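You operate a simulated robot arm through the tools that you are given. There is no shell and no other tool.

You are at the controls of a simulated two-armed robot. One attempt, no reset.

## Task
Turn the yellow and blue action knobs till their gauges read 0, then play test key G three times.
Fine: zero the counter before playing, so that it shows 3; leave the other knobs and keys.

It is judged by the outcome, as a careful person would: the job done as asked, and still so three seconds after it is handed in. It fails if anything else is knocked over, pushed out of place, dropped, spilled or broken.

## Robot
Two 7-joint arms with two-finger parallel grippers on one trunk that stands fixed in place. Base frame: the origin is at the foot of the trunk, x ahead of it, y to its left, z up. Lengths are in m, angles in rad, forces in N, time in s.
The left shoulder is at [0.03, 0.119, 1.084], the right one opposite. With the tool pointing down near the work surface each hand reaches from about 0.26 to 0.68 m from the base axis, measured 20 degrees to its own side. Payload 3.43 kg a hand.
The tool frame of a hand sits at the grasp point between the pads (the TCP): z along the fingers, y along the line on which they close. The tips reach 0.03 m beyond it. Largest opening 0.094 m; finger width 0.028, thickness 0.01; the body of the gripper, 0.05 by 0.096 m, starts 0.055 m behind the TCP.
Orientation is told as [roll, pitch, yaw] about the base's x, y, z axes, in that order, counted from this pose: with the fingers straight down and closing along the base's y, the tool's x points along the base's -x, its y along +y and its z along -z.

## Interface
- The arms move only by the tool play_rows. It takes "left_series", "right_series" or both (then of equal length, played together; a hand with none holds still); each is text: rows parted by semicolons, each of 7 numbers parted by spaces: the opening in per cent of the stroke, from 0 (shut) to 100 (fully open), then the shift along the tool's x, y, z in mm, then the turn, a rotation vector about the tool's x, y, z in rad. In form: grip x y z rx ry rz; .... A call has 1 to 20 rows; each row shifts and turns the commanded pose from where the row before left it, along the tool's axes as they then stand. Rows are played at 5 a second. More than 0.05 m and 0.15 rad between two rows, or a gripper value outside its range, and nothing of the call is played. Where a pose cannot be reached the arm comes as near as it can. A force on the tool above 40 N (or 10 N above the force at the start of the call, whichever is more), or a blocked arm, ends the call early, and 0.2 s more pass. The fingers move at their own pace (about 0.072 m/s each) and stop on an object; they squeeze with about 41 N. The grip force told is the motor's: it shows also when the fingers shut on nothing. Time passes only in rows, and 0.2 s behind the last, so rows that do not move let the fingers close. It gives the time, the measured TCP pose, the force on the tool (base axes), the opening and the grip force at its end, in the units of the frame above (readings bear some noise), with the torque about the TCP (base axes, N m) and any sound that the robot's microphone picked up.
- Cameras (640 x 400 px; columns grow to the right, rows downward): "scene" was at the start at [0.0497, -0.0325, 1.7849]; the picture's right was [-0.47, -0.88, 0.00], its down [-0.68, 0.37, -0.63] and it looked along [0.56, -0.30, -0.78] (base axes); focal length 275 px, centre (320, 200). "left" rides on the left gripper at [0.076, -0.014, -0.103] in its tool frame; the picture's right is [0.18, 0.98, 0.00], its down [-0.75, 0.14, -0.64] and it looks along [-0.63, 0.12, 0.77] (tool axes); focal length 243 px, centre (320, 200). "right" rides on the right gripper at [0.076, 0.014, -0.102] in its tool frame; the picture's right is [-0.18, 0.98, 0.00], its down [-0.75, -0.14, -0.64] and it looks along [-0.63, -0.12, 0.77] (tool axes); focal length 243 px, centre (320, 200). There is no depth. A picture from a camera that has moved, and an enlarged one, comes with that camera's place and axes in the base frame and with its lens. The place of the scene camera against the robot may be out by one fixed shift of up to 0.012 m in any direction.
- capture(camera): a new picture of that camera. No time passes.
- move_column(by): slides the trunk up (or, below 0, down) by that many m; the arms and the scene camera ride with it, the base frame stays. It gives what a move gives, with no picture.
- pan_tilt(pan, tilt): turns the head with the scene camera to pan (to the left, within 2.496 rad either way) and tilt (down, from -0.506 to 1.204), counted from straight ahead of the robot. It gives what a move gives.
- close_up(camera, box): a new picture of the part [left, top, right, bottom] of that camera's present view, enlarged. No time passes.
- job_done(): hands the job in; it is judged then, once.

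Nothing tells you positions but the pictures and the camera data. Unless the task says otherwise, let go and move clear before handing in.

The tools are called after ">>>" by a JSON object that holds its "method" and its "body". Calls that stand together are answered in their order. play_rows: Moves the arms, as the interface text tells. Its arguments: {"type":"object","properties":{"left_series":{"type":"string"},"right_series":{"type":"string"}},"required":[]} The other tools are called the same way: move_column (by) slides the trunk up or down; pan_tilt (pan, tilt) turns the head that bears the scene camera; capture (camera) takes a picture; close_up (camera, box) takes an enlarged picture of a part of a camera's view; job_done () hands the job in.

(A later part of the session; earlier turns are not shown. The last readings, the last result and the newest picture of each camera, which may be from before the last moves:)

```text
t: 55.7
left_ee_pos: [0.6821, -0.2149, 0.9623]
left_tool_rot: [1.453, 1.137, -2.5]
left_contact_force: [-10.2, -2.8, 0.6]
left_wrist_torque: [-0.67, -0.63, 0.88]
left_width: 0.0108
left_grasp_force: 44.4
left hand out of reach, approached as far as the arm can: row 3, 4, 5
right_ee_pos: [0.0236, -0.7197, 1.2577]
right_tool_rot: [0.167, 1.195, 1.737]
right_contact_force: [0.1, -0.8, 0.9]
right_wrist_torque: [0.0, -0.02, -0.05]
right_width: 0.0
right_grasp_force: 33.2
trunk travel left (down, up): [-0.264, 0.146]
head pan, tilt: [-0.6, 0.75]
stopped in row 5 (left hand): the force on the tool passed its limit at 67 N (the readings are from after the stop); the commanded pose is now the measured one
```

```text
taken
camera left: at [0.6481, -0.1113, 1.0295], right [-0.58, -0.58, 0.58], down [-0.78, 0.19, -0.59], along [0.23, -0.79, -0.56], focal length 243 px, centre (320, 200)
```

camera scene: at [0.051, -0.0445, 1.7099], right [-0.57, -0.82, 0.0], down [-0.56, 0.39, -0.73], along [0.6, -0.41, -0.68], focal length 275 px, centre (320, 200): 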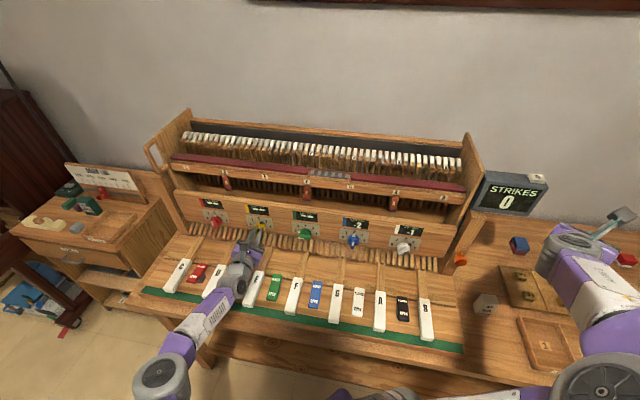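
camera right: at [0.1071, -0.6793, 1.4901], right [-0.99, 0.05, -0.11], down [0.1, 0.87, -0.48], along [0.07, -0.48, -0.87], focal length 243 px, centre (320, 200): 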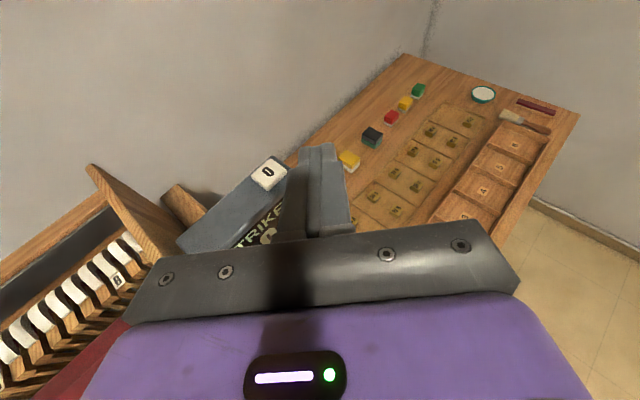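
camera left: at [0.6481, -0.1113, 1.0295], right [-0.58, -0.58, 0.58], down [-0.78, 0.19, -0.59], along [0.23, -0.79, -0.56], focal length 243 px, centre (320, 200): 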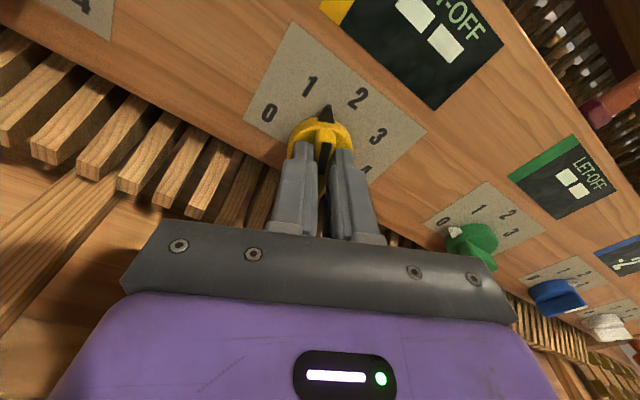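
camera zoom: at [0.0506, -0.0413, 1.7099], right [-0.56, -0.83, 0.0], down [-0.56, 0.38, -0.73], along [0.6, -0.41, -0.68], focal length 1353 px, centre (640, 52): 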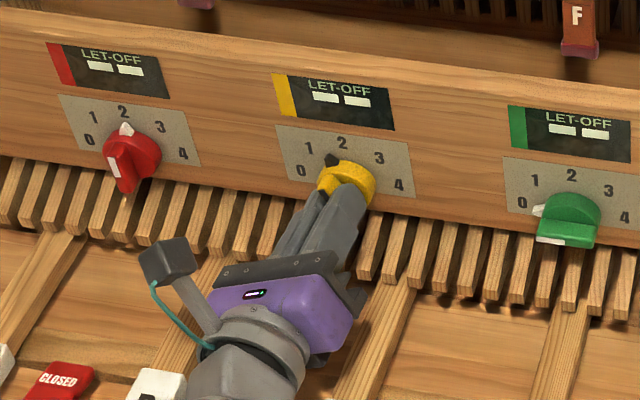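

The left wrist reached its roll limit with the knob at about −24°. The bar is symmetric, so I'll release, back off, roll the hand clockwise to about 110°, and regrip: closing the fingers will swing the bar round to line up with the hand.

>>> {"method": "play_rows", "body": {"left_series": "35 0 0 0 0 0 0; 35 0 0 0 0 0 0; 35 0 0 -10 0 0 0; 35 0 0 -30 0 0 0; 35 0 0 -30 0 0 0; 55 0 0 0 0.011 0.06 0; 55 0 0 0 0 0 0.14; 55 0 0 0 0 0 0.14; 55 0 0 0 0 0 0.149"}}

>>> {"method": "capture", "body": {"camera": "left"}}

>>> {"method": "close_up", "body": {"camera": "scene", "box": [190, 190, 320, 270]}}

```text
t: 57.7
left_ee_pos: [0.6366, -0.1619, 0.9639]
left_tool_rot: [-1.002, 1.566, 1.361]
left_contact_force: [-0.2, 0.7, 0.0]
left_wrist_torque: [-0.02, -0.01, -0.01]
left_width: 0.0518
left_grasp_force: 0.1
right_ee_pos: [0.0236, -0.7214, 1.2558]
right_tool_rot: [0.169, 1.198, 1.736]
right_contact_force: [-0.5, 0.1, 0.8]
right_wrist_torque: [-0.03, -0.01, -0.02]
right_width: 0.0
right_grasp_force: 33.4
trunk travel left (down, up): [-0.264, 0.146]
head pan, tilt: [-0.6, 0.75]
```

```text
taken
camera left: at [0.5739, -0.0795, 1.0403], right [-0.69, -0.7, 0.18], down [-0.56, 0.35, -0.75], along [0.46, -0.62, -0.63], focal length 243 px, centre (320, 200)
```

left: 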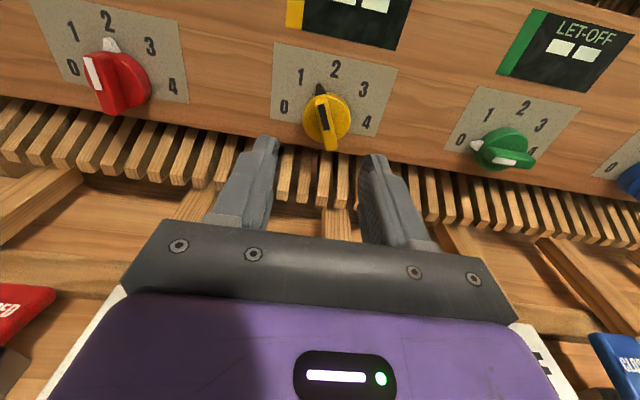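

```text
4.92 times, centred on (255, 230) of scene
camera zoom: at [0.0509, -0.0432, 1.71], right [-0.56, -0.83, 0.0], down [-0.56, 0.39, -0.73], along [0.6, -0.41, -0.68], focal length 1353 px, centre (640, 52)
```

zoom: 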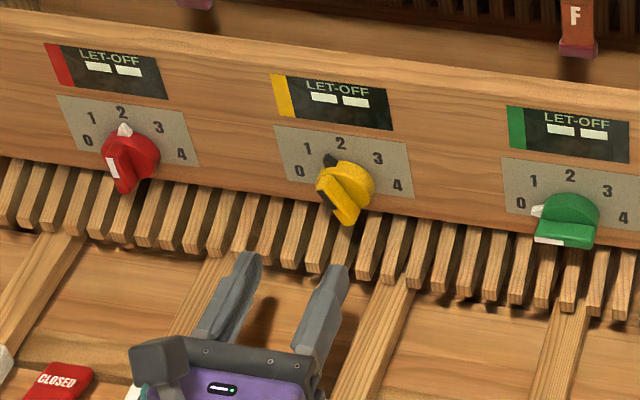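

Knob sits at −24° and the hand is level again. I'll correct the small offsets and roll the hand clockwise to about 109°.

>>> {"method": "play_rows", "body": {"left_series": "55 -6.5 3.5 0 0 0 0; 55 0 0 0 0 0 0.1462; 55 0 0 0 0 0 0.1462; 55 0 0 0 0 0 0.1462; 55 0 0 0 0 0 0.1462; 55 0 0 0 0 0 0.1462; 55 0 0 0 0 0 0.1462; 55 0 0 0 0 0 0.1462; 55 0 0 0 0 0 0.1462; 55 0 0 0 0 0 0.1462; 55 0 0 0 0 0 0.1462; 55 0 0 0 0 0 0.1462; 55 0 0 0 0 0 0.1462; 55 0 0 0 0 0 0.1462"}}

>>> {"method": "capture", "body": {"camera": "left"}}

>>> {"method": "capture", "body": {"camera": "scene"}}

```text
t: 60.7
left_ee_pos: [0.635, -0.1636, 0.9575]
left_tool_rot: [-1.568, -0.335, 0.791]
left_contact_force: [0.5, 0.3, 1.0]
left_wrist_torque: [-0.03, 0.04, -0.01]
left_width: 0.0518
left_grasp_force: 0.0
right_ee_pos: [0.0223, -0.7215, 1.2556]
right_tool_rot: [0.171, 1.196, 1.735]
right_contact_force: [0.0, -0.2, 0.5]
right_wrist_torque: [0.0, -0.01, -0.04]
right_width: 0.0001
right_grasp_force: 33.1
trunk travel left (down, up): [-0.264, 0.146]
head pan, tilt: [-0.6, 0.75]
```

```text
taken
camera left: at [0.5076, -0.1461, 0.9462], right [0.1, 0.11, -0.99], down [0.08, 0.99, 0.11], along [0.99, -0.09, 0.09], focal length 243 px, centre (320, 200)
```

left: 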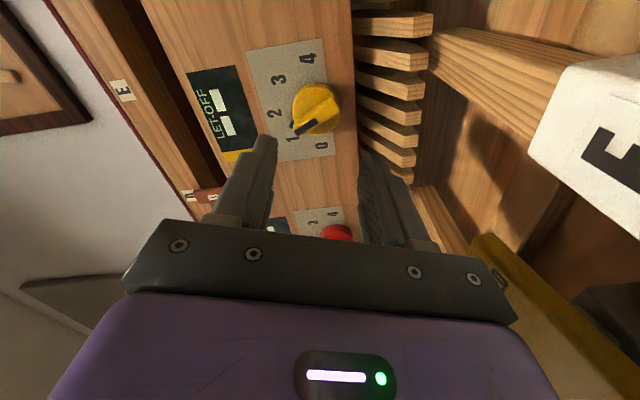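

```text
taken
camera scene: at [0.051, -0.0436, 1.71], right [-0.56, -0.83, 0.0], down [-0.56, 0.39, -0.73], along [0.6, -0.41, -0.68], focal length 275 px, centre (320, 200)
```

scene: 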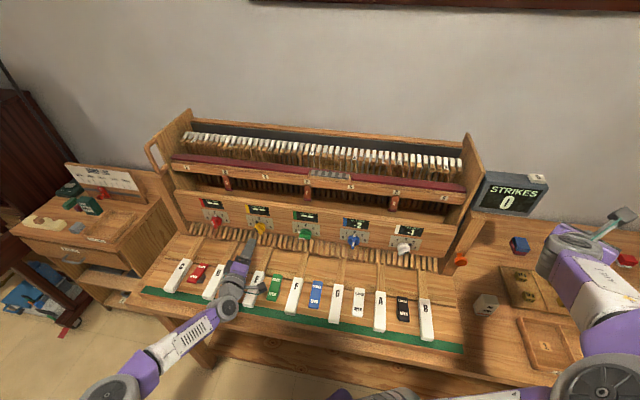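

The hand is rolled to 109° and the knob sits between the open fingers. Advancing so the fingertips pass either side of the bar.

>>> {"method": "play_rows", "body": {"left_series": "55 0 0 20 0 0 0; 55 0 0 20 0 0 0; 55 0 0 15 0 0 0; 55 0 0 8 0 0 0; 55 0 0 4 0 0 0; 55 0 0 4 0 0 0; 55 0 0 0 0 0 0"}}

>>> {"method": "capture", "body": {"camera": "left"}}

>>> {"method": "close_up", "body": {"camera": "scene", "box": [190, 190, 320, 270]}}

```text
t: 62.3
left_ee_pos: [0.6854, -0.2147, 0.9587]
left_tool_rot: [-1.57, -0.329, 0.791]
left_contact_force: [0.4, -0.8, -0.5]
left_wrist_torque: [0.04, 0.03, 0.05]
left_width: 0.0516
left_grasp_force: 0.1
right_ee_pos: [0.0237, -0.7223, 1.2574]
right_tool_rot: [0.168, 1.196, 1.737]
right_contact_force: [0.3, -0.6, 0.5]
right_wrist_torque: [-0.04, 0.01, -0.04]
right_width: 0.0
right_grasp_force: 33.0
trunk travel left (down, up): [-0.264, 0.146]
head pan, tilt: [-0.6, 0.75]
```

```text
taken
camera left: at [0.5585, -0.1962, 0.9467], right [0.1, 0.1, -0.99], down [0.08, 0.99, 0.11], along [0.99, -0.09, 0.09], focal length 243 px, centre (320, 200)
```

left: 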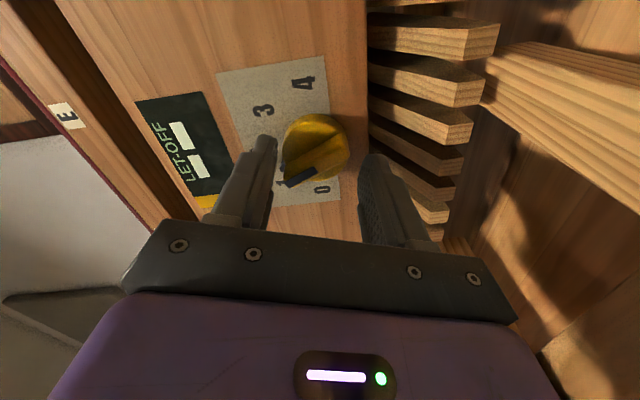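

```text
4.92 times, centred on (255, 230) of scene
camera zoom: at [0.051, -0.0433, 1.71], right [-0.56, -0.83, 0.0], down [-0.56, 0.39, -0.73], along [0.6, -0.41, -0.68], focal length 1353 px, centre (640, 52)
```

zoom: 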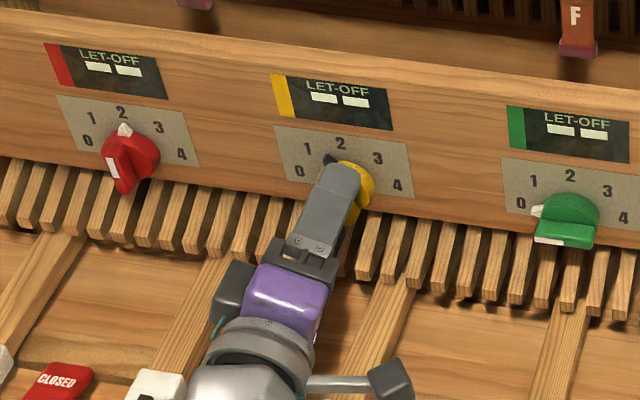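

The fingertips are either side of the knob with no contact force. Now closing gradually to swing the bar into line.

>>> {"method": "play_rows", "body": {"left_series": "45 0 0 0 0 0 0; 38 0 0 0 0 0 0; 30 0 0 0 0 0 0; 22 0 0 0 0 0 0; 15 0 0 0 0 0 0; 8 0 0 0 0 0 0; 0 0 0 0 0 0 0; 0 0 0 0 0 0 0; 0 0 0 0 0 0 0"}}

>>> {"method": "capture", "body": {"camera": "left"}}

>>> {"method": "close_up", "body": {"camera": "scene", "box": [190, 190, 320, 270]}}

```text
t: 64.3
left_ee_pos: [0.6837, -0.2161, 0.9597]
left_tool_rot: [-1.573, -0.333, 0.794]
left_contact_force: [0.6, -5.8, 16.5]
left_wrist_torque: [-0.19, -0.11, -0.71]
left_width: 0.0109
left_grasp_force: 44.3
right_ee_pos: [0.0217, -0.7235, 1.2558]
right_tool_rot: [0.165, 1.195, 1.738]
right_contact_force: [-0.3, 0.3, 0.1]
right_wrist_torque: [0.0, 0.01, -0.01]
right_width: 0.0001
right_grasp_force: 33.6
trunk travel left (down, up): [-0.264, 0.146]
head pan, tilt: [-0.6, 0.75]
```

```text
taken
camera left: at [0.5575, -0.1969, 0.9487], right [0.1, 0.1, -0.99], down [0.08, 0.99, 0.11], along [0.99, -0.09, 0.1], focal length 243 px, centre (320, 200)
```

left: 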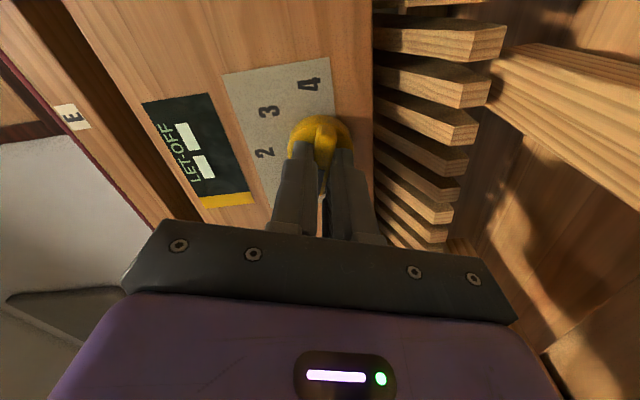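

```text
4.92 times, centred on (255, 230) of scene
camera zoom: at [0.049, -0.0438, 1.7101], right [-0.56, -0.83, 0.0], down [-0.56, 0.39, -0.73], along [0.6, -0.41, -0.68], focal length 1353 px, centre (640, 52)
```

zoom: 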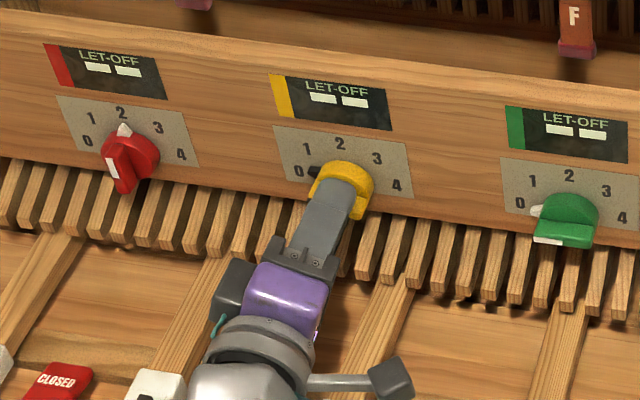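

It worked: the pointer is now at about −71°. I'll turn the last 19° counter-clockwise to mark 0.

>>> {"method": "play_rows", "body": {"left_series": "0 -0.6 -1.9 0 0 0 0; 0 0 0 0 0 0 -0.0825; 0 0 0 0 0 0 -0.0825; 0 0 0 0 0 0 -0.0825; 0 0 0 0 0 0 -0.0825; 0 0 0 0 0 0 0; 0 0 0 0 0 0 0"}}

>>> {"method": "capture", "body": {"camera": "left"}}

>>> {"method": "close_up", "body": {"camera": "scene", "box": [190, 190, 320, 270]}}

```text
t: 65.9
left_ee_pos: [0.6835, -0.2155, 0.9592]
left_tool_rot: [-1.57, -0.002, 0.791]
left_contact_force: [-1.2, -6.5, 10.2]
left_wrist_torque: [-0.21, -0.21, -0.67]
left_width: 0.0107
left_grasp_force: 44.4
right_ee_pos: [0.0226, -0.7228, 1.256]
right_tool_rot: [0.166, 1.192, 1.735]
right_contact_force: [0.0, 0.2, -0.7]
right_wrist_torque: [0.0, 0.03, 0.03]
right_width: 0.0
right_grasp_force: 33.7
trunk travel left (down, up): [-0.264, 0.146]
head pan, tilt: [-0.6, 0.75]
```

```text
taken
camera left: at [0.5579, -0.1964, 0.9741], right [-0.13, -0.13, -0.98], down [0.07, 0.99, -0.14], along [0.99, -0.09, -0.12], focal length 243 px, centre (320, 200)
```

left: 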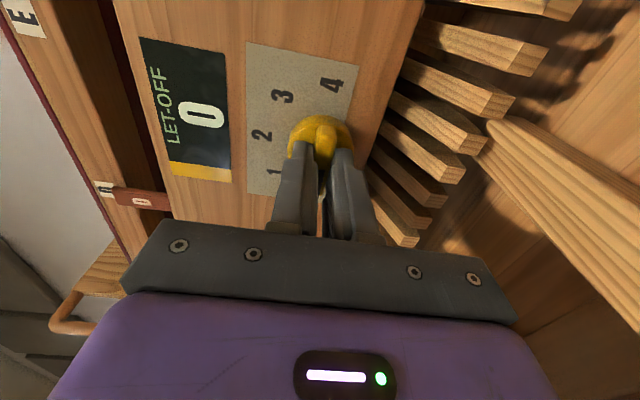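

```text
4.92 times, centred on (255, 230) of scene
camera zoom: at [0.0493, -0.0441, 1.71], right [-0.56, -0.83, 0.0], down [-0.56, 0.39, -0.73], along [0.6, -0.41, -0.68], focal length 1353 px, centre (640, 52)
```

zoom: 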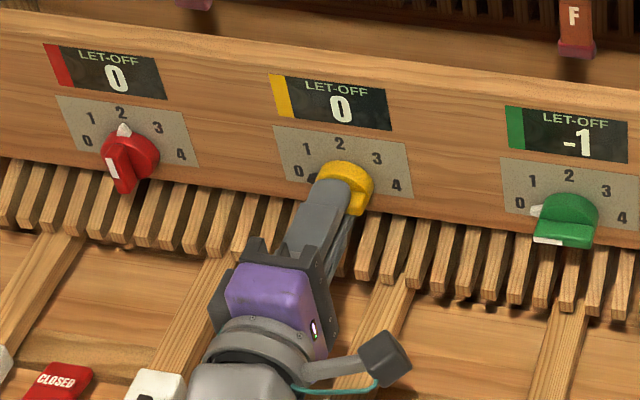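

The yellow gauge reads 0. I'll release, back off, and roll the hand upright again.

>>> {"method": "play_rows", "body": {"left_series": "30 0 0 0 0 0 0; 30 0 0 0 0 0 0; 30 0 0 -8 0 0 0; 30 0 0 -20 0 0 0; 30 0 0 -22 0 0 0; 30 0 0 -22 0 0 0"}}

>>> {"method": "close_up", "body": {"camera": "scene", "box": [190, 190, 320, 270]}}

>>> {"method": "play_rows", "body": {"left_series": "30 0 0 0 0 0 -0.143; 30 0 0 0 0 0 -0.143; 30 0 0 0 0 0 -0.143; 30 0 0 0 0 0 -0.143; 30 0 0 0 0 0 -0.143; 30 0 0 0 0 0 -0.143; 30 0 0 0 0 0 -0.143; 30 0 0 0 0 0 -0.143; 30 0 0 0 0 0 -0.143; 30 0 0 0 0 0 -0.142; 30 0 0 0 0 0 -0.142"}}

>>> {"method": "capture", "body": {"camera": "left"}}

```text
t: 67.3
left_ee_pos: [0.6344, -0.1625, 0.9591]
left_tool_rot: [-1.569, 0.001, 0.793]
left_contact_force: [0.0, 0.4, -0.2]
left_wrist_torque: [0.0, -0.01, 0.03]
left_width: 0.0281
left_grasp_force: 0.0
right_ee_pos: [0.0223, -0.7217, 1.2568]
right_tool_rot: [0.169, 1.194, 1.737]
right_contact_force: [0.0, 0.4, 0.7]
right_wrist_torque: [0.0, 0.01, 0.0]
right_width: 0.0001
right_grasp_force: 32.6
trunk travel left (down, up): [-0.264, 0.146]
head pan, tilt: [-0.6, 0.75]
```

```text
4.92 times, centred on (255, 230) of scene
camera zoom: at [0.0507, -0.0429, 1.71], right [-0.56, -0.83, 0.0], down [-0.56, 0.39, -0.73], along [0.6, -0.41, -0.68], focal length 1353 px, centre (640, 52)
```

zoom: 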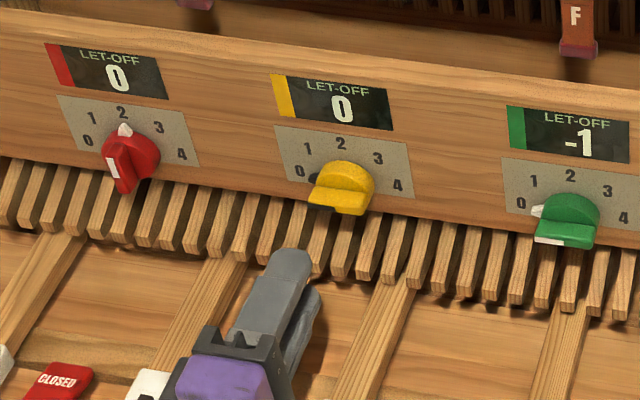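

```text
t: 69.7
left_ee_pos: [0.633, -0.1627, 0.9583]
left_tool_rot: [0.789, 1.568, -3.134]
left_contact_force: [0.7, 0.3, -0.2]
left_wrist_torque: [0.02, -0.01, -0.01]
left_width: 0.0281
left_grasp_force: 0.0
right_ee_pos: [0.0236, -0.7233, 1.2565]
right_tool_rot: [0.169, 1.196, 1.736]
right_contact_force: [-0.2, 1.2, 0.3]
right_wrist_torque: [-0.01, -0.06, -0.01]
right_width: 0.0003
right_grasp_force: 33.2
trunk travel left (down, up): [-0.264, 0.146]
head pan, tilt: [-0.6, 0.75]
```

```text
taken
camera left: at [0.5715, -0.0811, 1.0353], right [-0.69, -0.7, 0.19], down [-0.56, 0.35, -0.75], along [0.46, -0.62, -0.63], focal length 243 px, centre (320, 200)
```

left: 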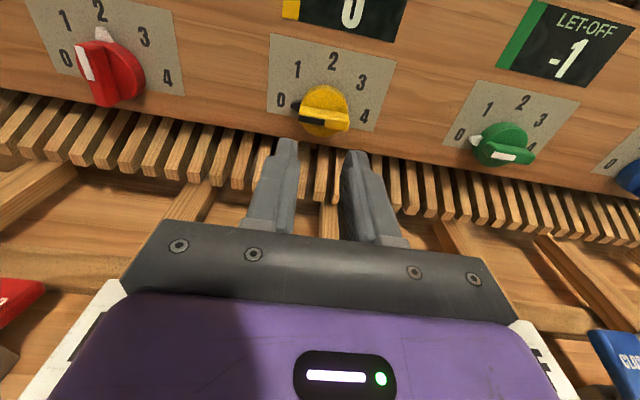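

Yellow stays at 0 with the knob free. Next I'll raise slightly and traverse right to the blue knob.

>>> {"method": "play_rows", "body": {"left_series": "30 30 0 -10 0 0 0; 30 0 42 0 0 0 0; 30 0 42 0 0 0 0; 30 0 43 0 0 0 0; 30 0 43 0 0 0 0; 30 0 43 0 0 0 0; 30 0 43 0 0 0 0; 30 0 43 0 0 0 0; 30 0 43 0 0 0 0; 30 -30 0 0 0 0 0"}}

>>> {"method": "capture", "body": {"camera": "left"}}

>>> {"method": "capture", "body": {"camera": "scene"}}

```text
t: 71.9
left_ee_pos: [0.3868, -0.3987, 0.9587]
left_tool_rot: [0.025, 1.57, 2.387]
left_contact_force: [0.7, 0.7, 0.3]
left_wrist_torque: [-0.05, 0.0, 0.0]
left_width: 0.0281
left_grasp_force: 0.0
right_ee_pos: [0.0236, -0.7217, 1.2571]
right_tool_rot: [0.168, 1.194, 1.739]
right_contact_force: [-0.1, -0.9, 0.0]
right_wrist_torque: [-0.01, 0.02, 0.0]
right_width: 0.0
right_grasp_force: 32.9
trunk travel left (down, up): [-0.264, 0.146]
head pan, tilt: [-0.6, 0.75]
```

```text
taken
camera left: at [0.324, -0.3164, 1.035], right [-0.69, -0.7, 0.18], down [-0.56, 0.35, -0.75], along [0.46, -0.62, -0.63], focal length 243 px, centre (320, 200)
```

left: 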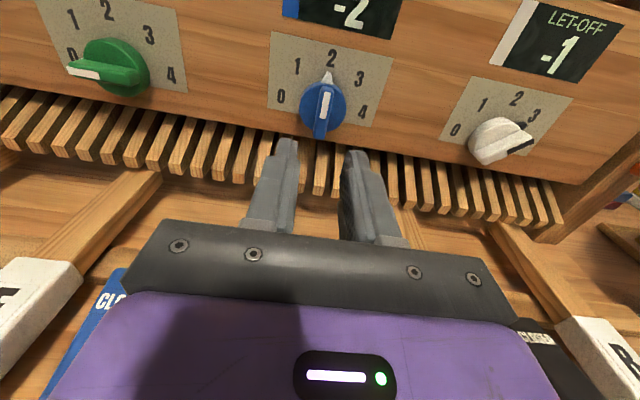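

```text
taken
camera scene: at [0.0516, -0.0432, 1.7099], right [-0.56, -0.83, 0.0], down [-0.56, 0.39, -0.73], along [0.6, -0.41, -0.68], focal length 275 px, centre (320, 200)
```

scene: 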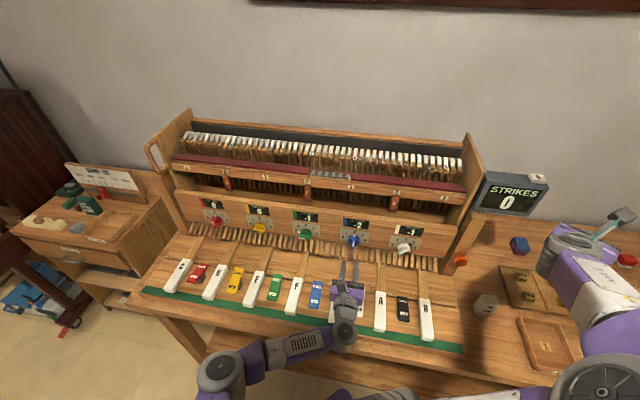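

The hand is lined up with the blue knob, and the counter still shows 0. Advancing onto the blue bar.

>>> {"method": "play_rows", "body": {"left_series": "30 1 2 20 0 0 0; 30 0 0 20 0 0 0; 30 0 0 20 0 0 0; 30 0 0 10 0 0 0; 30 0 0 5 0 0 0; 30 0 0 3 0 0 0; 30 0 0 0 0 0 0"}}

>>> {"method": "close_up", "body": {"camera": "left", "box": [220, 60, 420, 220]}}

```text
t: 73.5
left_ee_pos: [0.4413, -0.4567, 0.9604]
left_tool_rot: [-0.146, 1.568, 2.218]
left_contact_force: [-0.3, 0.4, -0.4]
left_wrist_torque: [0.02, 0.01, 0.01]
left_width: 0.0282
left_grasp_force: 0.0
right_ee_pos: [0.0231, -0.7223, 1.2553]
right_tool_rot: [0.17, 1.196, 1.737]
right_contact_force: [0.3, -0.1, -0.7]
right_wrist_torque: [0.02, 0.03, 0.01]
right_width: 0.0001
right_grasp_force: 33.2
trunk travel left (down, up): [-0.264, 0.146]
head pan, tilt: [-0.6, 0.75]
```

```text
2.50 times, centred on (320, 140) of left
camera zoom: at [0.3782, -0.374, 1.0363], right [-0.69, -0.7, 0.18], down [-0.56, 0.35, -0.75], along [0.46, -0.62, -0.63], focal length 606 px, centre (320, 350)
```

zoom: 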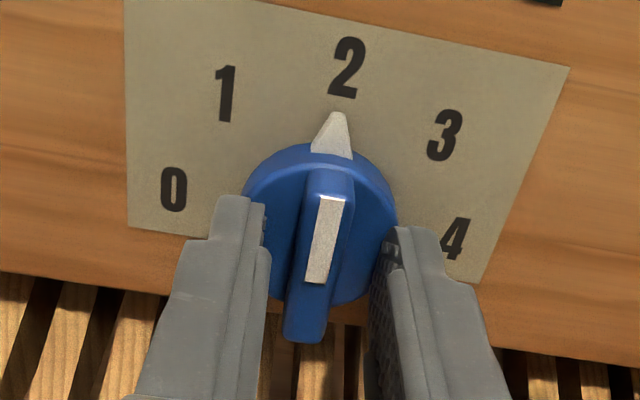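

The blue bar is centred between the fingertips. Closing on it, then turning clockwise 45° toward mark 3.

>>> {"method": "play_rows", "body": {"left_series": "15 0 0 0 0 0 0; 0 0 0 0 0 0 0; 0 0 0 0 0 0 0; 0 0 0 0 0 0 0"}}

>>> {"method": "play_rows", "body": {"left_series": "0 0 0 0 0 0 0.1; 0 0 0 0 0 0 0.1; 0 0 0 0 0 0 0.1; 0 0 0 0 0 0 0.1; 0 0 0 0 0 0 0.1; 0 0 0 0 0 0 0.1; 0 0 0 0 0 0 0.1; 0 0 0 0 0 0 0.085; 0 0 0 0 0 0 0; 0 0 0 0 0 0 0"}}

>>> {"method": "capture", "body": {"camera": "left"}}

>>> {"method": "close_up", "body": {"camera": "scene", "box": [180, 180, 440, 280]}}

```text
t: 74.5
left_ee_pos: [0.4417, -0.4557, 0.9596]
left_tool_rot: [0.014, 1.57, 2.379]
left_contact_force: [2.6, 4.1, -0.7]
left_wrist_torque: [0.08, 0.13, -0.23]
left_width: 0.0106
left_grasp_force: 44.3
right_ee_pos: [0.0229, -0.7214, 1.2564]
right_tool_rot: [0.17, 1.193, 1.738]
right_contact_force: [0.7, -0.4, 0.3]
right_wrist_torque: [0.01, 0.0, 0.05]
right_width: 0.0
right_grasp_force: 32.6
trunk travel left (down, up): [-0.264, 0.146]
head pan, tilt: [-0.6, 0.75]
```

```text
t: 76.7
left_ee_pos: [0.4422, -0.4555, 0.9611]
left_tool_rot: [-1.565, 0.785, 0.795]
left_contact_force: [2.1, 8.0, -0.8]
left_wrist_torque: [0.0, -0.03, -0.34]
left_width: 0.0107
left_grasp_force: 44.9
right_ee_pos: [0.0246, -0.7212, 1.2565]
right_tool_rot: [0.169, 1.194, 1.738]
right_contact_force: [0.6, -0.4, -0.2]
right_wrist_torque: [-0.03, 0.0, -0.01]
right_width: 0.0
right_grasp_force: 32.8
trunk travel left (down, up): [-0.264, 0.146]
head pan, tilt: [-0.6, 0.75]
```

```text
taken
camera left: at [0.3377, -0.4143, 1.0247], right [-0.58, -0.59, -0.56], down [-0.15, 0.76, -0.63], along [0.8, -0.28, -0.53], focal length 243 px, centre (320, 200)
```

left: 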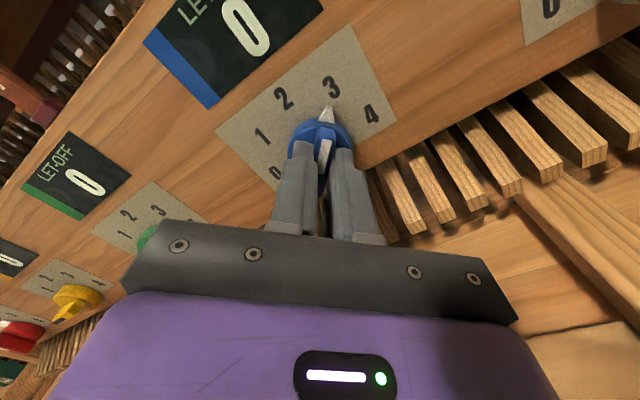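

```text
2.46 times, centred on (310, 230) of scene
camera zoom: at [0.0514, -0.0421, 1.71], right [-0.56, -0.83, 0.0], down [-0.56, 0.38, -0.73], along [0.6, -0.41, -0.68], focal length 677 px, centre (345, 126)
```

zoom: 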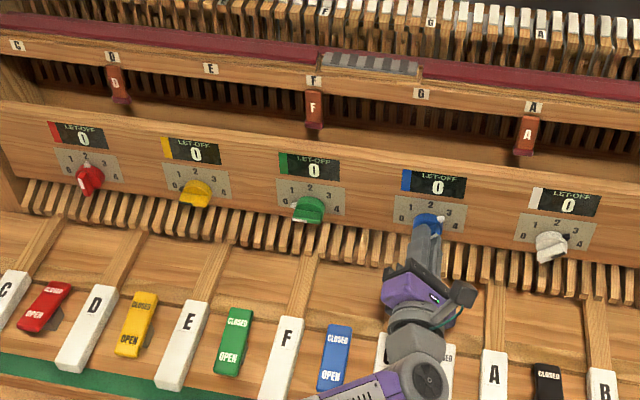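

All gauges, including blue and yellow, now read 0. I'll release the blue knob, back off, and confirm the readings hold.

>>> {"method": "play_rows", "body": {"left_series": "30 0 0 0 0 0 0; 30 0 0 0 0 0 0; 30 0 0 -8 0 0 0; 30 0 0 -20 0 0 0; 30 0 0 -25 0 0 0; 30 0 0 -25 0 0 0; 30 0 0 0 0 0 -0.131; 30 0 0 0 0 0 -0.131; 30 0 0 0 0 0 -0.131; 30 0 0 0 0 0 -0.131; 30 0 0 0 0 0 -0.131; 30 0 0 0 0 0 -0.13"}}

>>> {"method": "close_up", "body": {"camera": "scene", "box": [180, 180, 440, 280]}}

>>> {"method": "capture", "body": {"camera": "left"}}

```text
t: 79.3
left_ee_pos: [0.385, -0.402, 0.959]
left_tool_rot: [0.655, 1.57, 3.016]
left_contact_force: [0.7, 0.8, -0.4]
left_wrist_torque: [-0.01, 0.02, -0.01]
left_width: 0.0282
left_grasp_force: 0.0
right_ee_pos: [0.0237, -0.7212, 1.2564]
right_tool_rot: [0.17, 1.195, 1.735]
right_contact_force: [0.7, -1.0, 0.4]
right_wrist_torque: [-0.01, 0.06, -0.02]
right_width: 0.0001
right_grasp_force: 33.2
trunk travel left (down, up): [-0.264, 0.146]
head pan, tilt: [-0.6, 0.75]
```

```text
2.46 times, centred on (310, 230) of scene
camera zoom: at [0.051, -0.0433, 1.71], right [-0.56, -0.83, 0.0], down [-0.56, 0.39, -0.73], along [0.6, -0.41, -0.68], focal length 677 px, centre (345, 126)
```

zoom: 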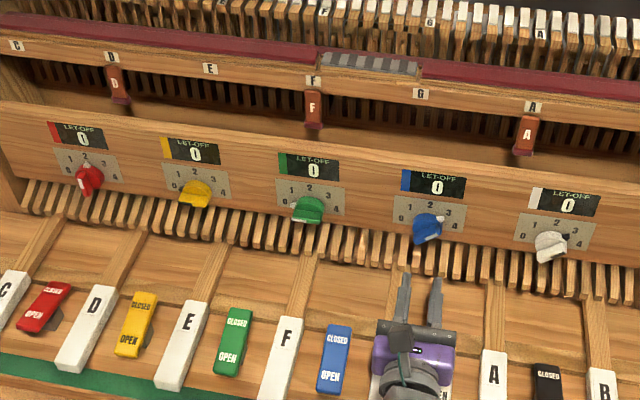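

```text
taken
camera left: at [0.3226, -0.3191, 1.0364], right [-0.69, -0.7, 0.19], down [-0.56, 0.35, -0.75], along [0.46, -0.62, -0.63], focal length 243 px, centre (320, 200)
```

left: 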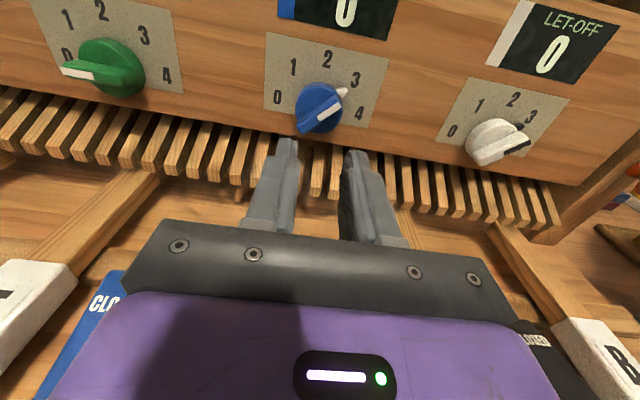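

All five gauges still read 0. Now for key G: I'll back off, bring the trunk back up, and pitch the left hand to point straight down with fingers closed.

>>> {"method": "play_rows", "body": {"left_series": "10 15 0 -30 0 0 0; 0 15 0 -30 0 0 0; 0 15 0 -25 0 0 0"}}

>>> {"method": "move_column", "body": {"by": 0.086}}

>>> {"method": "play_rows", "body": {"left_series": "0 0 0 0 0 -0.143 0; 0 0 0 0 0 -0.143 0; 0 0 0 0 0 -0.143 0; 0 0 0 0 0 -0.143 0; 0 0 0 0 0 -0.143 0; 0 0 0 0 0 -0.143 0; 0 0 0 0 0 -0.143 0; 0 0 0 0 0 -0.143 0; 0 0 0 0 0 -0.143 0; 0 0 0 0 0 -0.142 0; 0 0 0 0 0 -0.142 0"}}

>>> {"method": "capture", "body": {"camera": "left"}}

>>> {"method": "capture", "body": {"camera": "scene"}}

```text
t: 80.1
left_ee_pos: [0.3271, -0.341, 1.0073]
left_tool_rot: [-0.581, 1.572, 1.79]
left_contact_force: [0.8, -0.2, -0.6]
left_wrist_torque: [0.01, 0.04, 0.0]
left_width: 0.0
left_grasp_force: 32.9
right_ee_pos: [0.0235, -0.7208, 1.257]
right_tool_rot: [0.17, 1.195, 1.736]
right_contact_force: [-0.1, -0.2, -0.6]
right_wrist_torque: [0.0, 0.01, -0.01]
right_width: 0.0
right_grasp_force: 33.2
trunk travel left (down, up): [-0.264, 0.146]
head pan, tilt: [-0.6, 0.75]
```

```text
t: 81.3
left_ee_pos: [0.3276, -0.3416, 1.0926]
left_tool_rot: [0.082, 1.569, 2.447]
left_contact_force: [0.3, -0.2, 0.0]
left_wrist_torque: [0.03, -0.01, -0.01]
left_width: 0.0
left_grasp_force: 32.7
right_ee_pos: [0.0227, -0.7222, 1.3419]
right_tool_rot: [0.169, 1.196, 1.736]
right_contact_force: [0.2, 0.4, 0.2]
right_wrist_torque: [-0.02, 0.0, -0.02]
right_width: 0.0
right_grasp_force: 33.1
trunk travel left (down, up): [-0.35, 0.06]
head pan, tilt: [-0.6, 0.75]
```

```text
t: 83.7
left_ee_pos: [0.3238, -0.3438, 1.0922]
left_tool_rot: [-0.001, -0.005, 2.36]
left_contact_force: [0.7, 0.7, -0.5]
left_wrist_torque: [-0.02, 0.02, 0.0]
left_width: 0.0
left_grasp_force: 32.7
right_ee_pos: [0.0237, -0.7232, 1.342]
right_tool_rot: [0.167, 1.193, 1.737]
right_contact_force: [-0.8, -0.3, -0.3]
right_wrist_torque: [0.02, 0.02, 0.02]
right_width: 0.0003
right_grasp_force: 32.7
trunk travel left (down, up): [-0.35, 0.06]
head pan, tilt: [-0.6, 0.75]
```

```text
taken
camera left: at [0.3888, -0.387, 1.1938], right [-0.56, -0.83, 0.0], down [-0.63, 0.43, 0.65], along [-0.53, 0.36, -0.76], focal length 243 px, centre (320, 200)
```

left: 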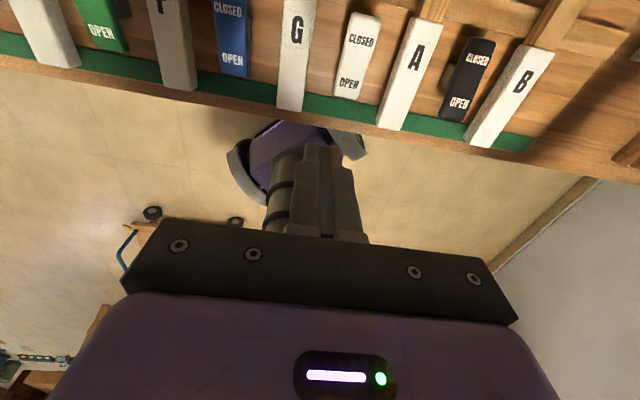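

```text
taken
camera scene: at [0.0506, -0.0445, 1.7959], right [-0.56, -0.83, 0.0], down [-0.56, 0.39, -0.73], along [0.6, -0.41, -0.68], focal length 275 px, centre (320, 200)
```

scene: 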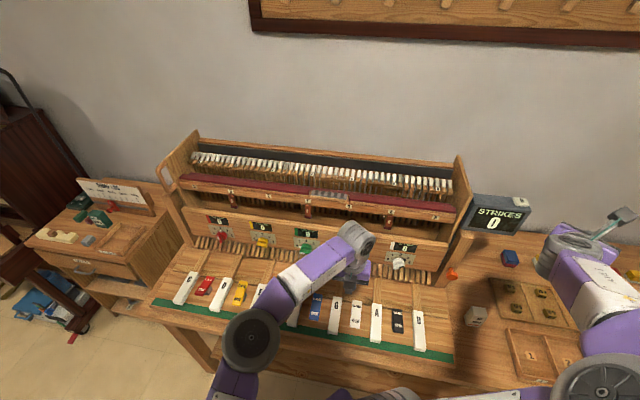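

The hand points straight down above the G key, whose centre line I place 0.0195 m left of the −45° line at z≈0.873. I'll bring the closed fingertips to about 2 cm over the front part of G.

>>> {"method": "play_rows", "body": {"left_series": "0 -2 -8.4 42 0 0 0; 0 -2 -8.4 42 0 0 0; 0 -2 -8.4 42 0 0 0; 0 -1 -8.4 41 0 0 0; 0 0 0 0 0 0 0"}}

>>> {"method": "capture", "body": {"camera": "left"}}

>>> {"method": "capture", "body": {"camera": "scene"}}

```text
t: 84.9
left_ee_pos: [0.344, -0.3138, 0.9244]
left_tool_rot: [0.001, -0.001, 2.361]
left_contact_force: [-0.7, 0.5, 0.0]
left_wrist_torque: [0.0, -0.02, 0.0]
left_width: 0.0001
left_grasp_force: 33.1
right_ee_pos: [0.0225, -0.7208, 1.343]
right_tool_rot: [0.17, 1.195, 1.737]
right_contact_force: [-0.7, -0.6, -0.4]
right_wrist_torque: [0.01, 0.0, 0.0]
right_width: 0.0
right_grasp_force: 33.3
trunk travel left (down, up): [-0.35, 0.06]
head pan, tilt: [-0.6, 0.75]
```

```text
taken
camera left: at [0.4085, -0.3571, 1.027], right [-0.56, -0.83, 0.0], down [-0.63, 0.43, 0.64], along [-0.53, 0.36, -0.77], focal length 243 px, centre (320, 200)
```

left: 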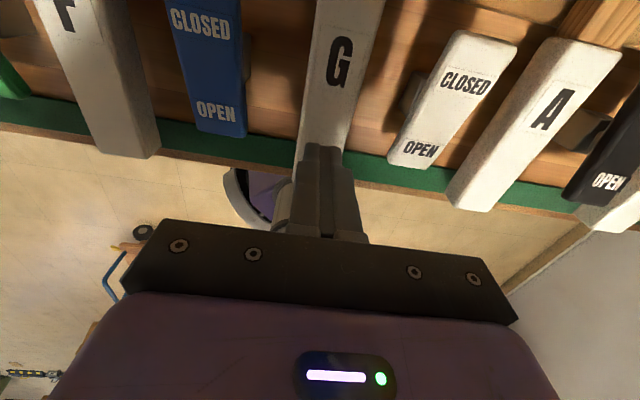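

```text
taken
camera scene: at [0.0507, -0.0432, 1.796], right [-0.56, -0.83, 0.0], down [-0.56, 0.39, -0.73], along [0.6, -0.41, -0.68], focal length 275 px, centre (320, 200)
```

scene: 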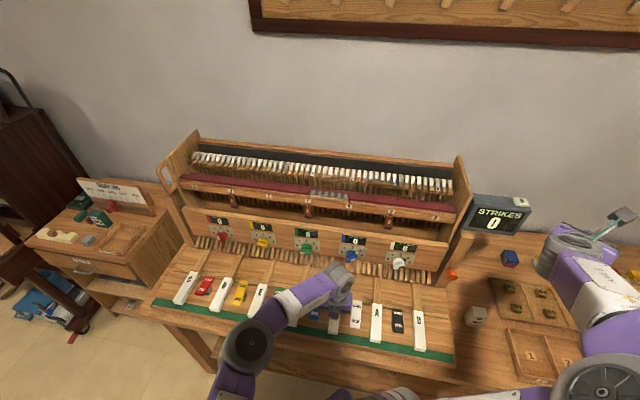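

The fingertips are centred above G. Pressing down slowly to find the key surface and its travel.

>>> {"method": "play_rows", "body": {"left_series": "0 0 0 6 0 0 0; 0 0 0 6 0 0 0; 0 0 0 5 0 0 0; 0 0 0 3 0 0 0; 0 0 0 3 0 0 0; 0 0 0 3 0 0 0; 0 0 0 0 0 0 0"}}

>>> {"method": "close_up", "body": {"camera": "scene", "box": [440, 170, 560, 250]}}

>>> {"method": "capture", "body": {"camera": "left"}}

```text
t: 86.5
left_ee_pos: [0.3431, -0.3139, 0.8984]
left_tool_rot: [0.001, -0.003, 2.361]
left_contact_force: [-0.2, -0.3, -0.5]
left_wrist_torque: [-0.05, 0.0, -0.04]
left_width: 0.0001
left_grasp_force: 33.2
right_ee_pos: [0.0228, -0.722, 1.3425]
right_tool_rot: [0.169, 1.194, 1.738]
right_contact_force: [0.2, 0.0, -0.1]
right_wrist_torque: [-0.02, -0.03, 0.01]
right_width: 0.0
right_grasp_force: 33.3
trunk travel left (down, up): [-0.35, 0.06]
head pan, tilt: [-0.6, 0.75]
```

```text
5.00 times, centred on (500, 210) of scene
camera zoom: at [0.0509, -0.0434, 1.796], right [-0.56, -0.83, 0.0], down [-0.56, 0.39, -0.73], along [0.6, -0.41, -0.68], focal length 1375 px, centre (-580, 150)
```

zoom: 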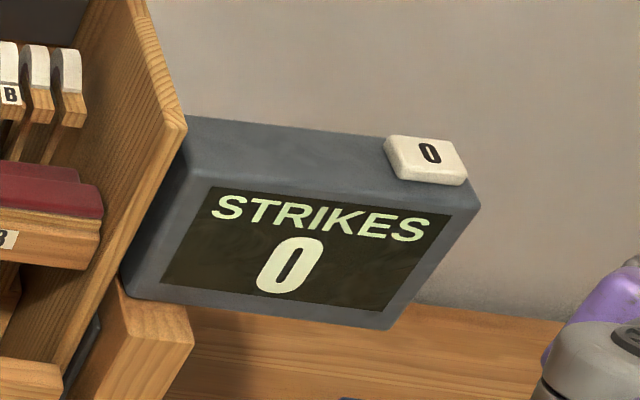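

```text
taken
camera left: at [0.4077, -0.3571, 1.0007], right [-0.56, -0.83, 0.0], down [-0.63, 0.43, 0.64], along [-0.53, 0.36, -0.77], focal length 243 px, centre (320, 200)
```

left: 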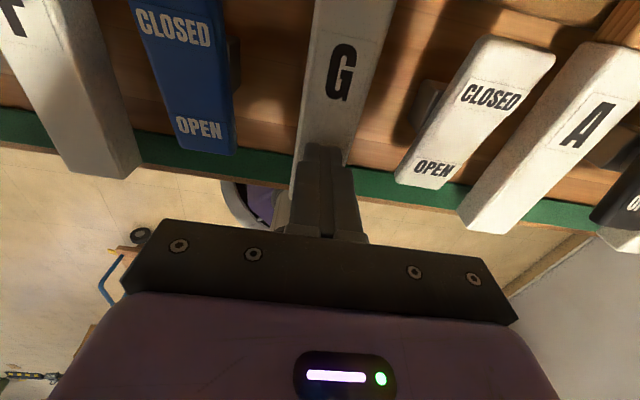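

No contact yet, with the tip at about z 0.868. Continuing down a little further.

>>> {"method": "play_rows", "body": {"left_series": "0 0 0 2 0 0 0; 0 0 0 2 0 0 0; 0 0 0 2 0 0 0; 0 0 0 2 0 0 0; 0 0 0 2 0 0 0"}}

>>> {"method": "close_up", "body": {"camera": "scene", "box": [440, 170, 560, 250]}}

>>> {"method": "capture", "body": {"camera": "left"}}

```text
t: 87.7
left_ee_pos: [0.3434, -0.313, 0.8924]
left_tool_rot: [0.001, 0.006, 2.363]
left_contact_force: [-6.0, 6.7, 37.7]
left_wrist_torque: [-0.14, -0.26, -0.43]
left_width: 0.0
left_grasp_force: 33.8
right_ee_pos: [0.0203, -0.7194, 1.3444]
right_tool_rot: [0.165, 1.198, 1.733]
right_contact_force: [0.1, 0.5, 0.4]
right_wrist_torque: [0.04, 0.0, -0.01]
right_width: 0.0004
right_grasp_force: 33.3
trunk travel left (down, up): [-0.35, 0.06]
head pan, tilt: [-0.6, 0.75]
heard: click
```

```text
5.00 times, centred on (500, 210) of scene
camera zoom: at [0.0474, -0.0401, 1.7965], right [-0.56, -0.83, 0.0], down [-0.56, 0.38, -0.73], along [0.6, -0.41, -0.68], focal length 1375 px, centre (-580, 150)
```

zoom: 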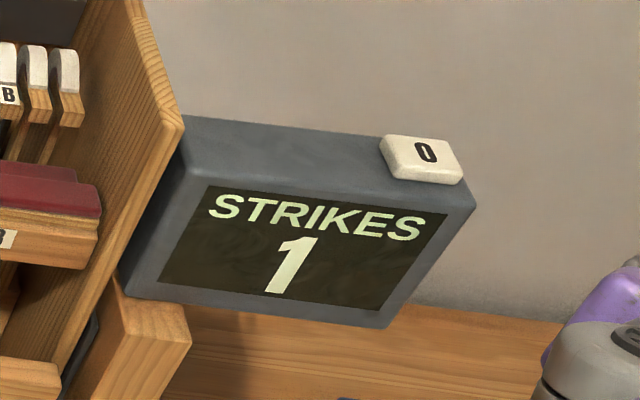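

```text
taken
camera left: at [0.4069, -0.3556, 0.9955], right [-0.56, -0.83, 0.0], down [-0.64, 0.43, 0.64], along [-0.53, 0.36, -0.77], focal length 243 px, centre (320, 200)
```

left: 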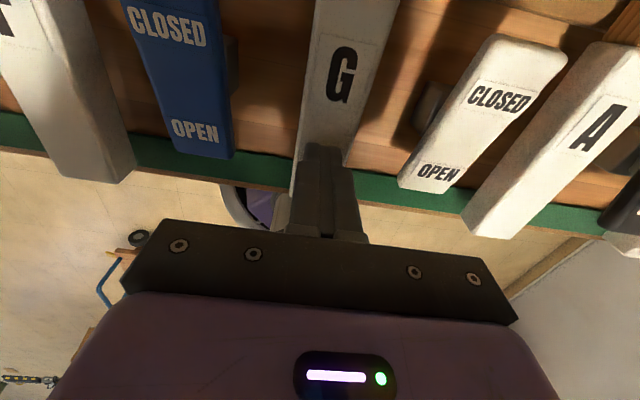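

The counter shows 1 after the first press. I'll lift fully off the key and check that the count holds.

>>> {"method": "play_rows", "body": {"left_series": "0 0 0 -6 0 0 0; 0 0 0 -8 0 0 0; 0 0 0 -8 0 0 0; 0 0 0 0 0 0 0; 0 0 0 0 0 0 0"}}

>>> {"method": "close_up", "body": {"camera": "scene", "box": [440, 170, 560, 250]}}

```text
t: 88.9
left_ee_pos: [0.3431, -0.3132, 0.9099]
left_tool_rot: [0.0, -0.004, 2.363]
left_contact_force: [-0.5, 0.4, 0.3]
left_wrist_torque: [0.0, -0.01, 0.0]
left_width: 0.0
left_grasp_force: 33.0
right_ee_pos: [0.0226, -0.7217, 1.3422]
right_tool_rot: [0.169, 1.196, 1.737]
right_contact_force: [0.4, 0.2, -0.5]
right_wrist_torque: [-0.01, -0.02, 0.02]
right_width: 0.0
right_grasp_force: 32.5
trunk travel left (down, up): [-0.35, 0.06]
head pan, tilt: [-0.6, 0.75]
```

```text
5.00 times, centred on (500, 210) of scene
camera zoom: at [0.0508, -0.0434, 1.796], right [-0.56, -0.83, 0.0], down [-0.56, 0.39, -0.73], along [0.6, -0.41, -0.68], focal length 1375 px, centre (-580, 150)
```

zoom: 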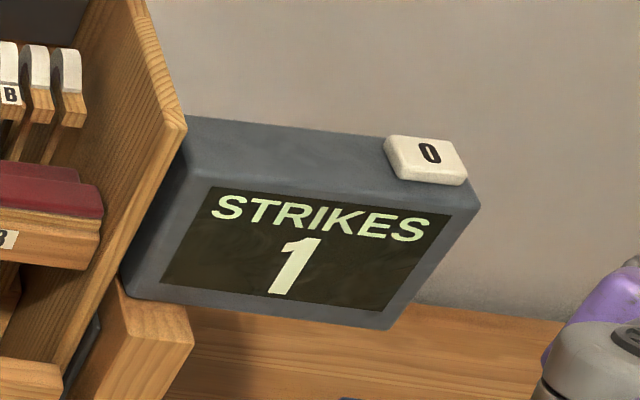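

The count holds at 1. Second press now, the same depth and gentle near the bottom.

>>> {"method": "play_rows", "body": {"left_series": "0 0 0 6 0 0 0; 0 0 0 5 0 0 0; 0 0 0 2 0 0 0; 0 0 0 2 0 0 0; 0 0 0 2 0 0 0; 0 0 0 2 0 0 0; 0 0 0 2 0 0 0"}}

>>> {"method": "close_up", "body": {"camera": "scene", "box": [440, 170, 560, 250]}}

```text
t: 90.5
left_ee_pos: [0.3423, -0.3134, 0.8927]
left_tool_rot: [0.0, 0.002, 2.364]
left_contact_force: [-2.2, 7.3, 27.4]
left_wrist_torque: [-0.05, -0.19, -0.28]
left_width: 0.0001
left_grasp_force: 33.1
right_ee_pos: [0.0229, -0.7202, 1.3437]
right_tool_rot: [0.166, 1.198, 1.735]
right_contact_force: [0.9, -0.3, 0.1]
right_wrist_torque: [0.0, 0.03, 0.04]
right_width: 0.0001
right_grasp_force: 33.2
trunk travel left (down, up): [-0.35, 0.06]
head pan, tilt: [-0.6, 0.75]
heard: click
```

```text
5.00 times, centred on (500, 210) of scene
camera zoom: at [0.0486, -0.0406, 1.7964], right [-0.56, -0.83, 0.0], down [-0.56, 0.38, -0.73], along [0.6, -0.41, -0.68], focal length 1375 px, centre (-580, 150)
```

zoom: 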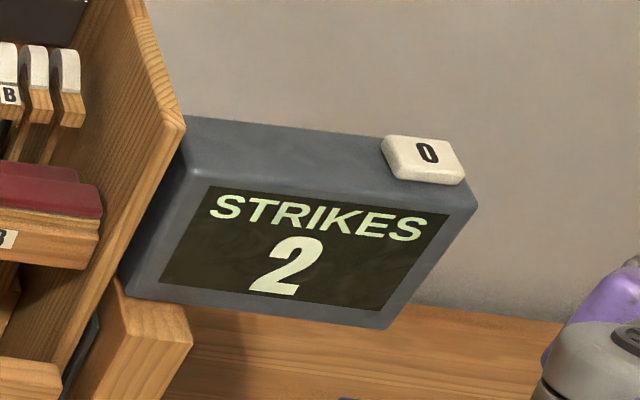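

The counter shows 2. I'll lift off, pause, and check before the third press.

>>> {"method": "play_rows", "body": {"left_series": "0 0 0 -6 0 0 0; 0 0 0 -8 0 0 0; 0 0 0 -7 0 0 0; 0 0 0 0 0 0 0; 0 0 0 0 0 0 0"}}

>>> {"method": "close_up", "body": {"camera": "scene", "box": [440, 170, 560, 250]}}

```text
t: 91.7
left_ee_pos: [0.344, -0.3131, 0.9118]
left_tool_rot: [0.0, -0.003, 2.363]
left_contact_force: [-0.5, -0.1, -0.2]
left_wrist_torque: [0.03, -0.01, 0.02]
left_width: 0.0003
left_grasp_force: 33.3
right_ee_pos: [0.0233, -0.7217, 1.3423]
right_tool_rot: [0.169, 1.196, 1.736]
right_contact_force: [-0.4, -0.3, -0.4]
right_wrist_torque: [0.02, 0.0, 0.04]
right_width: 0.0003
right_grasp_force: 33.0
trunk travel left (down, up): [-0.35, 0.06]
head pan, tilt: [-0.6, 0.75]
```

```text
5.00 times, centred on (500, 210) of scene
camera zoom: at [0.0511, -0.0435, 1.796], right [-0.56, -0.83, 0.0], down [-0.56, 0.39, -0.73], along [0.6, -0.41, -0.68], focal length 1375 px, centre (-580, 150)
```

zoom: 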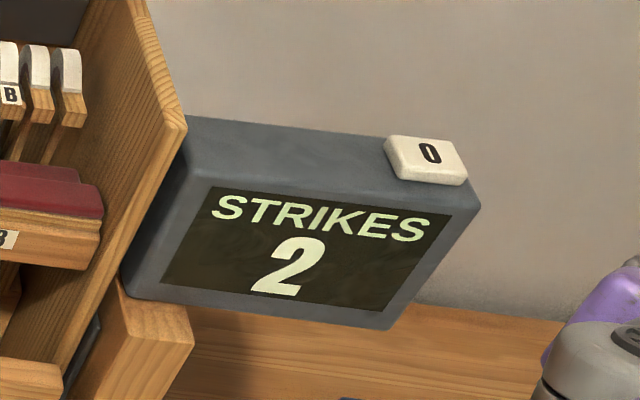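

The count holds at 2 with the key free. Third and last press now.

>>> {"method": "play_rows", "body": {"left_series": "0 0 0 7 0 0 0; 0 0 0 5 0 0 0; 0 0 0 2 0 0 0; 0 0 0 2 0 0 0; 0 0 0 2 0 0 0; 0 0 0 2 0 0 0; 0 0 0 2 0 0 0"}}

>>> {"method": "close_up", "body": {"camera": "scene", "box": [440, 170, 560, 250]}}

```text
t: 93.3
left_ee_pos: [0.3433, -0.314, 0.893]
left_tool_rot: [0.0, 0.004, 2.365]
left_contact_force: [-3.4, 5.3, 32.8]
left_wrist_torque: [-0.18, -0.26, -0.4]
left_width: 0.0
left_grasp_force: 33.3
right_ee_pos: [0.0206, -0.7194, 1.3441]
right_tool_rot: [0.162, 1.197, 1.734]
right_contact_force: [0.5, -0.7, -0.3]
right_wrist_torque: [-0.01, -0.01, -0.01]
right_width: 0.0
right_grasp_force: 32.9
trunk travel left (down, up): [-0.35, 0.06]
head pan, tilt: [-0.6, 0.75]
heard: click
```

```text
5.00 times, centred on (500, 210) of scene
camera zoom: at [0.048, -0.0405, 1.7965], right [-0.56, -0.83, 0.0], down [-0.56, 0.38, -0.73], along [0.6, -0.41, -0.68], focal length 1375 px, centre (-580, 150)
```

zoom: 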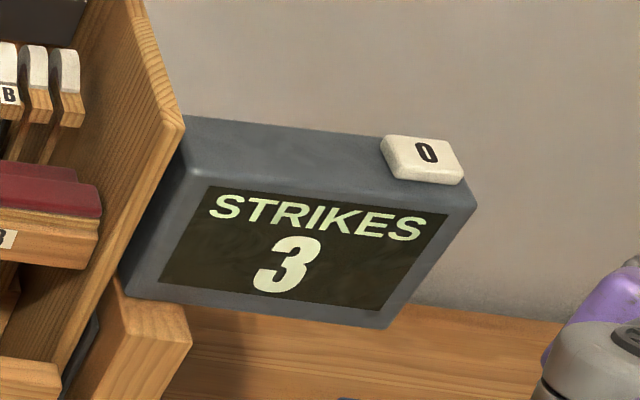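

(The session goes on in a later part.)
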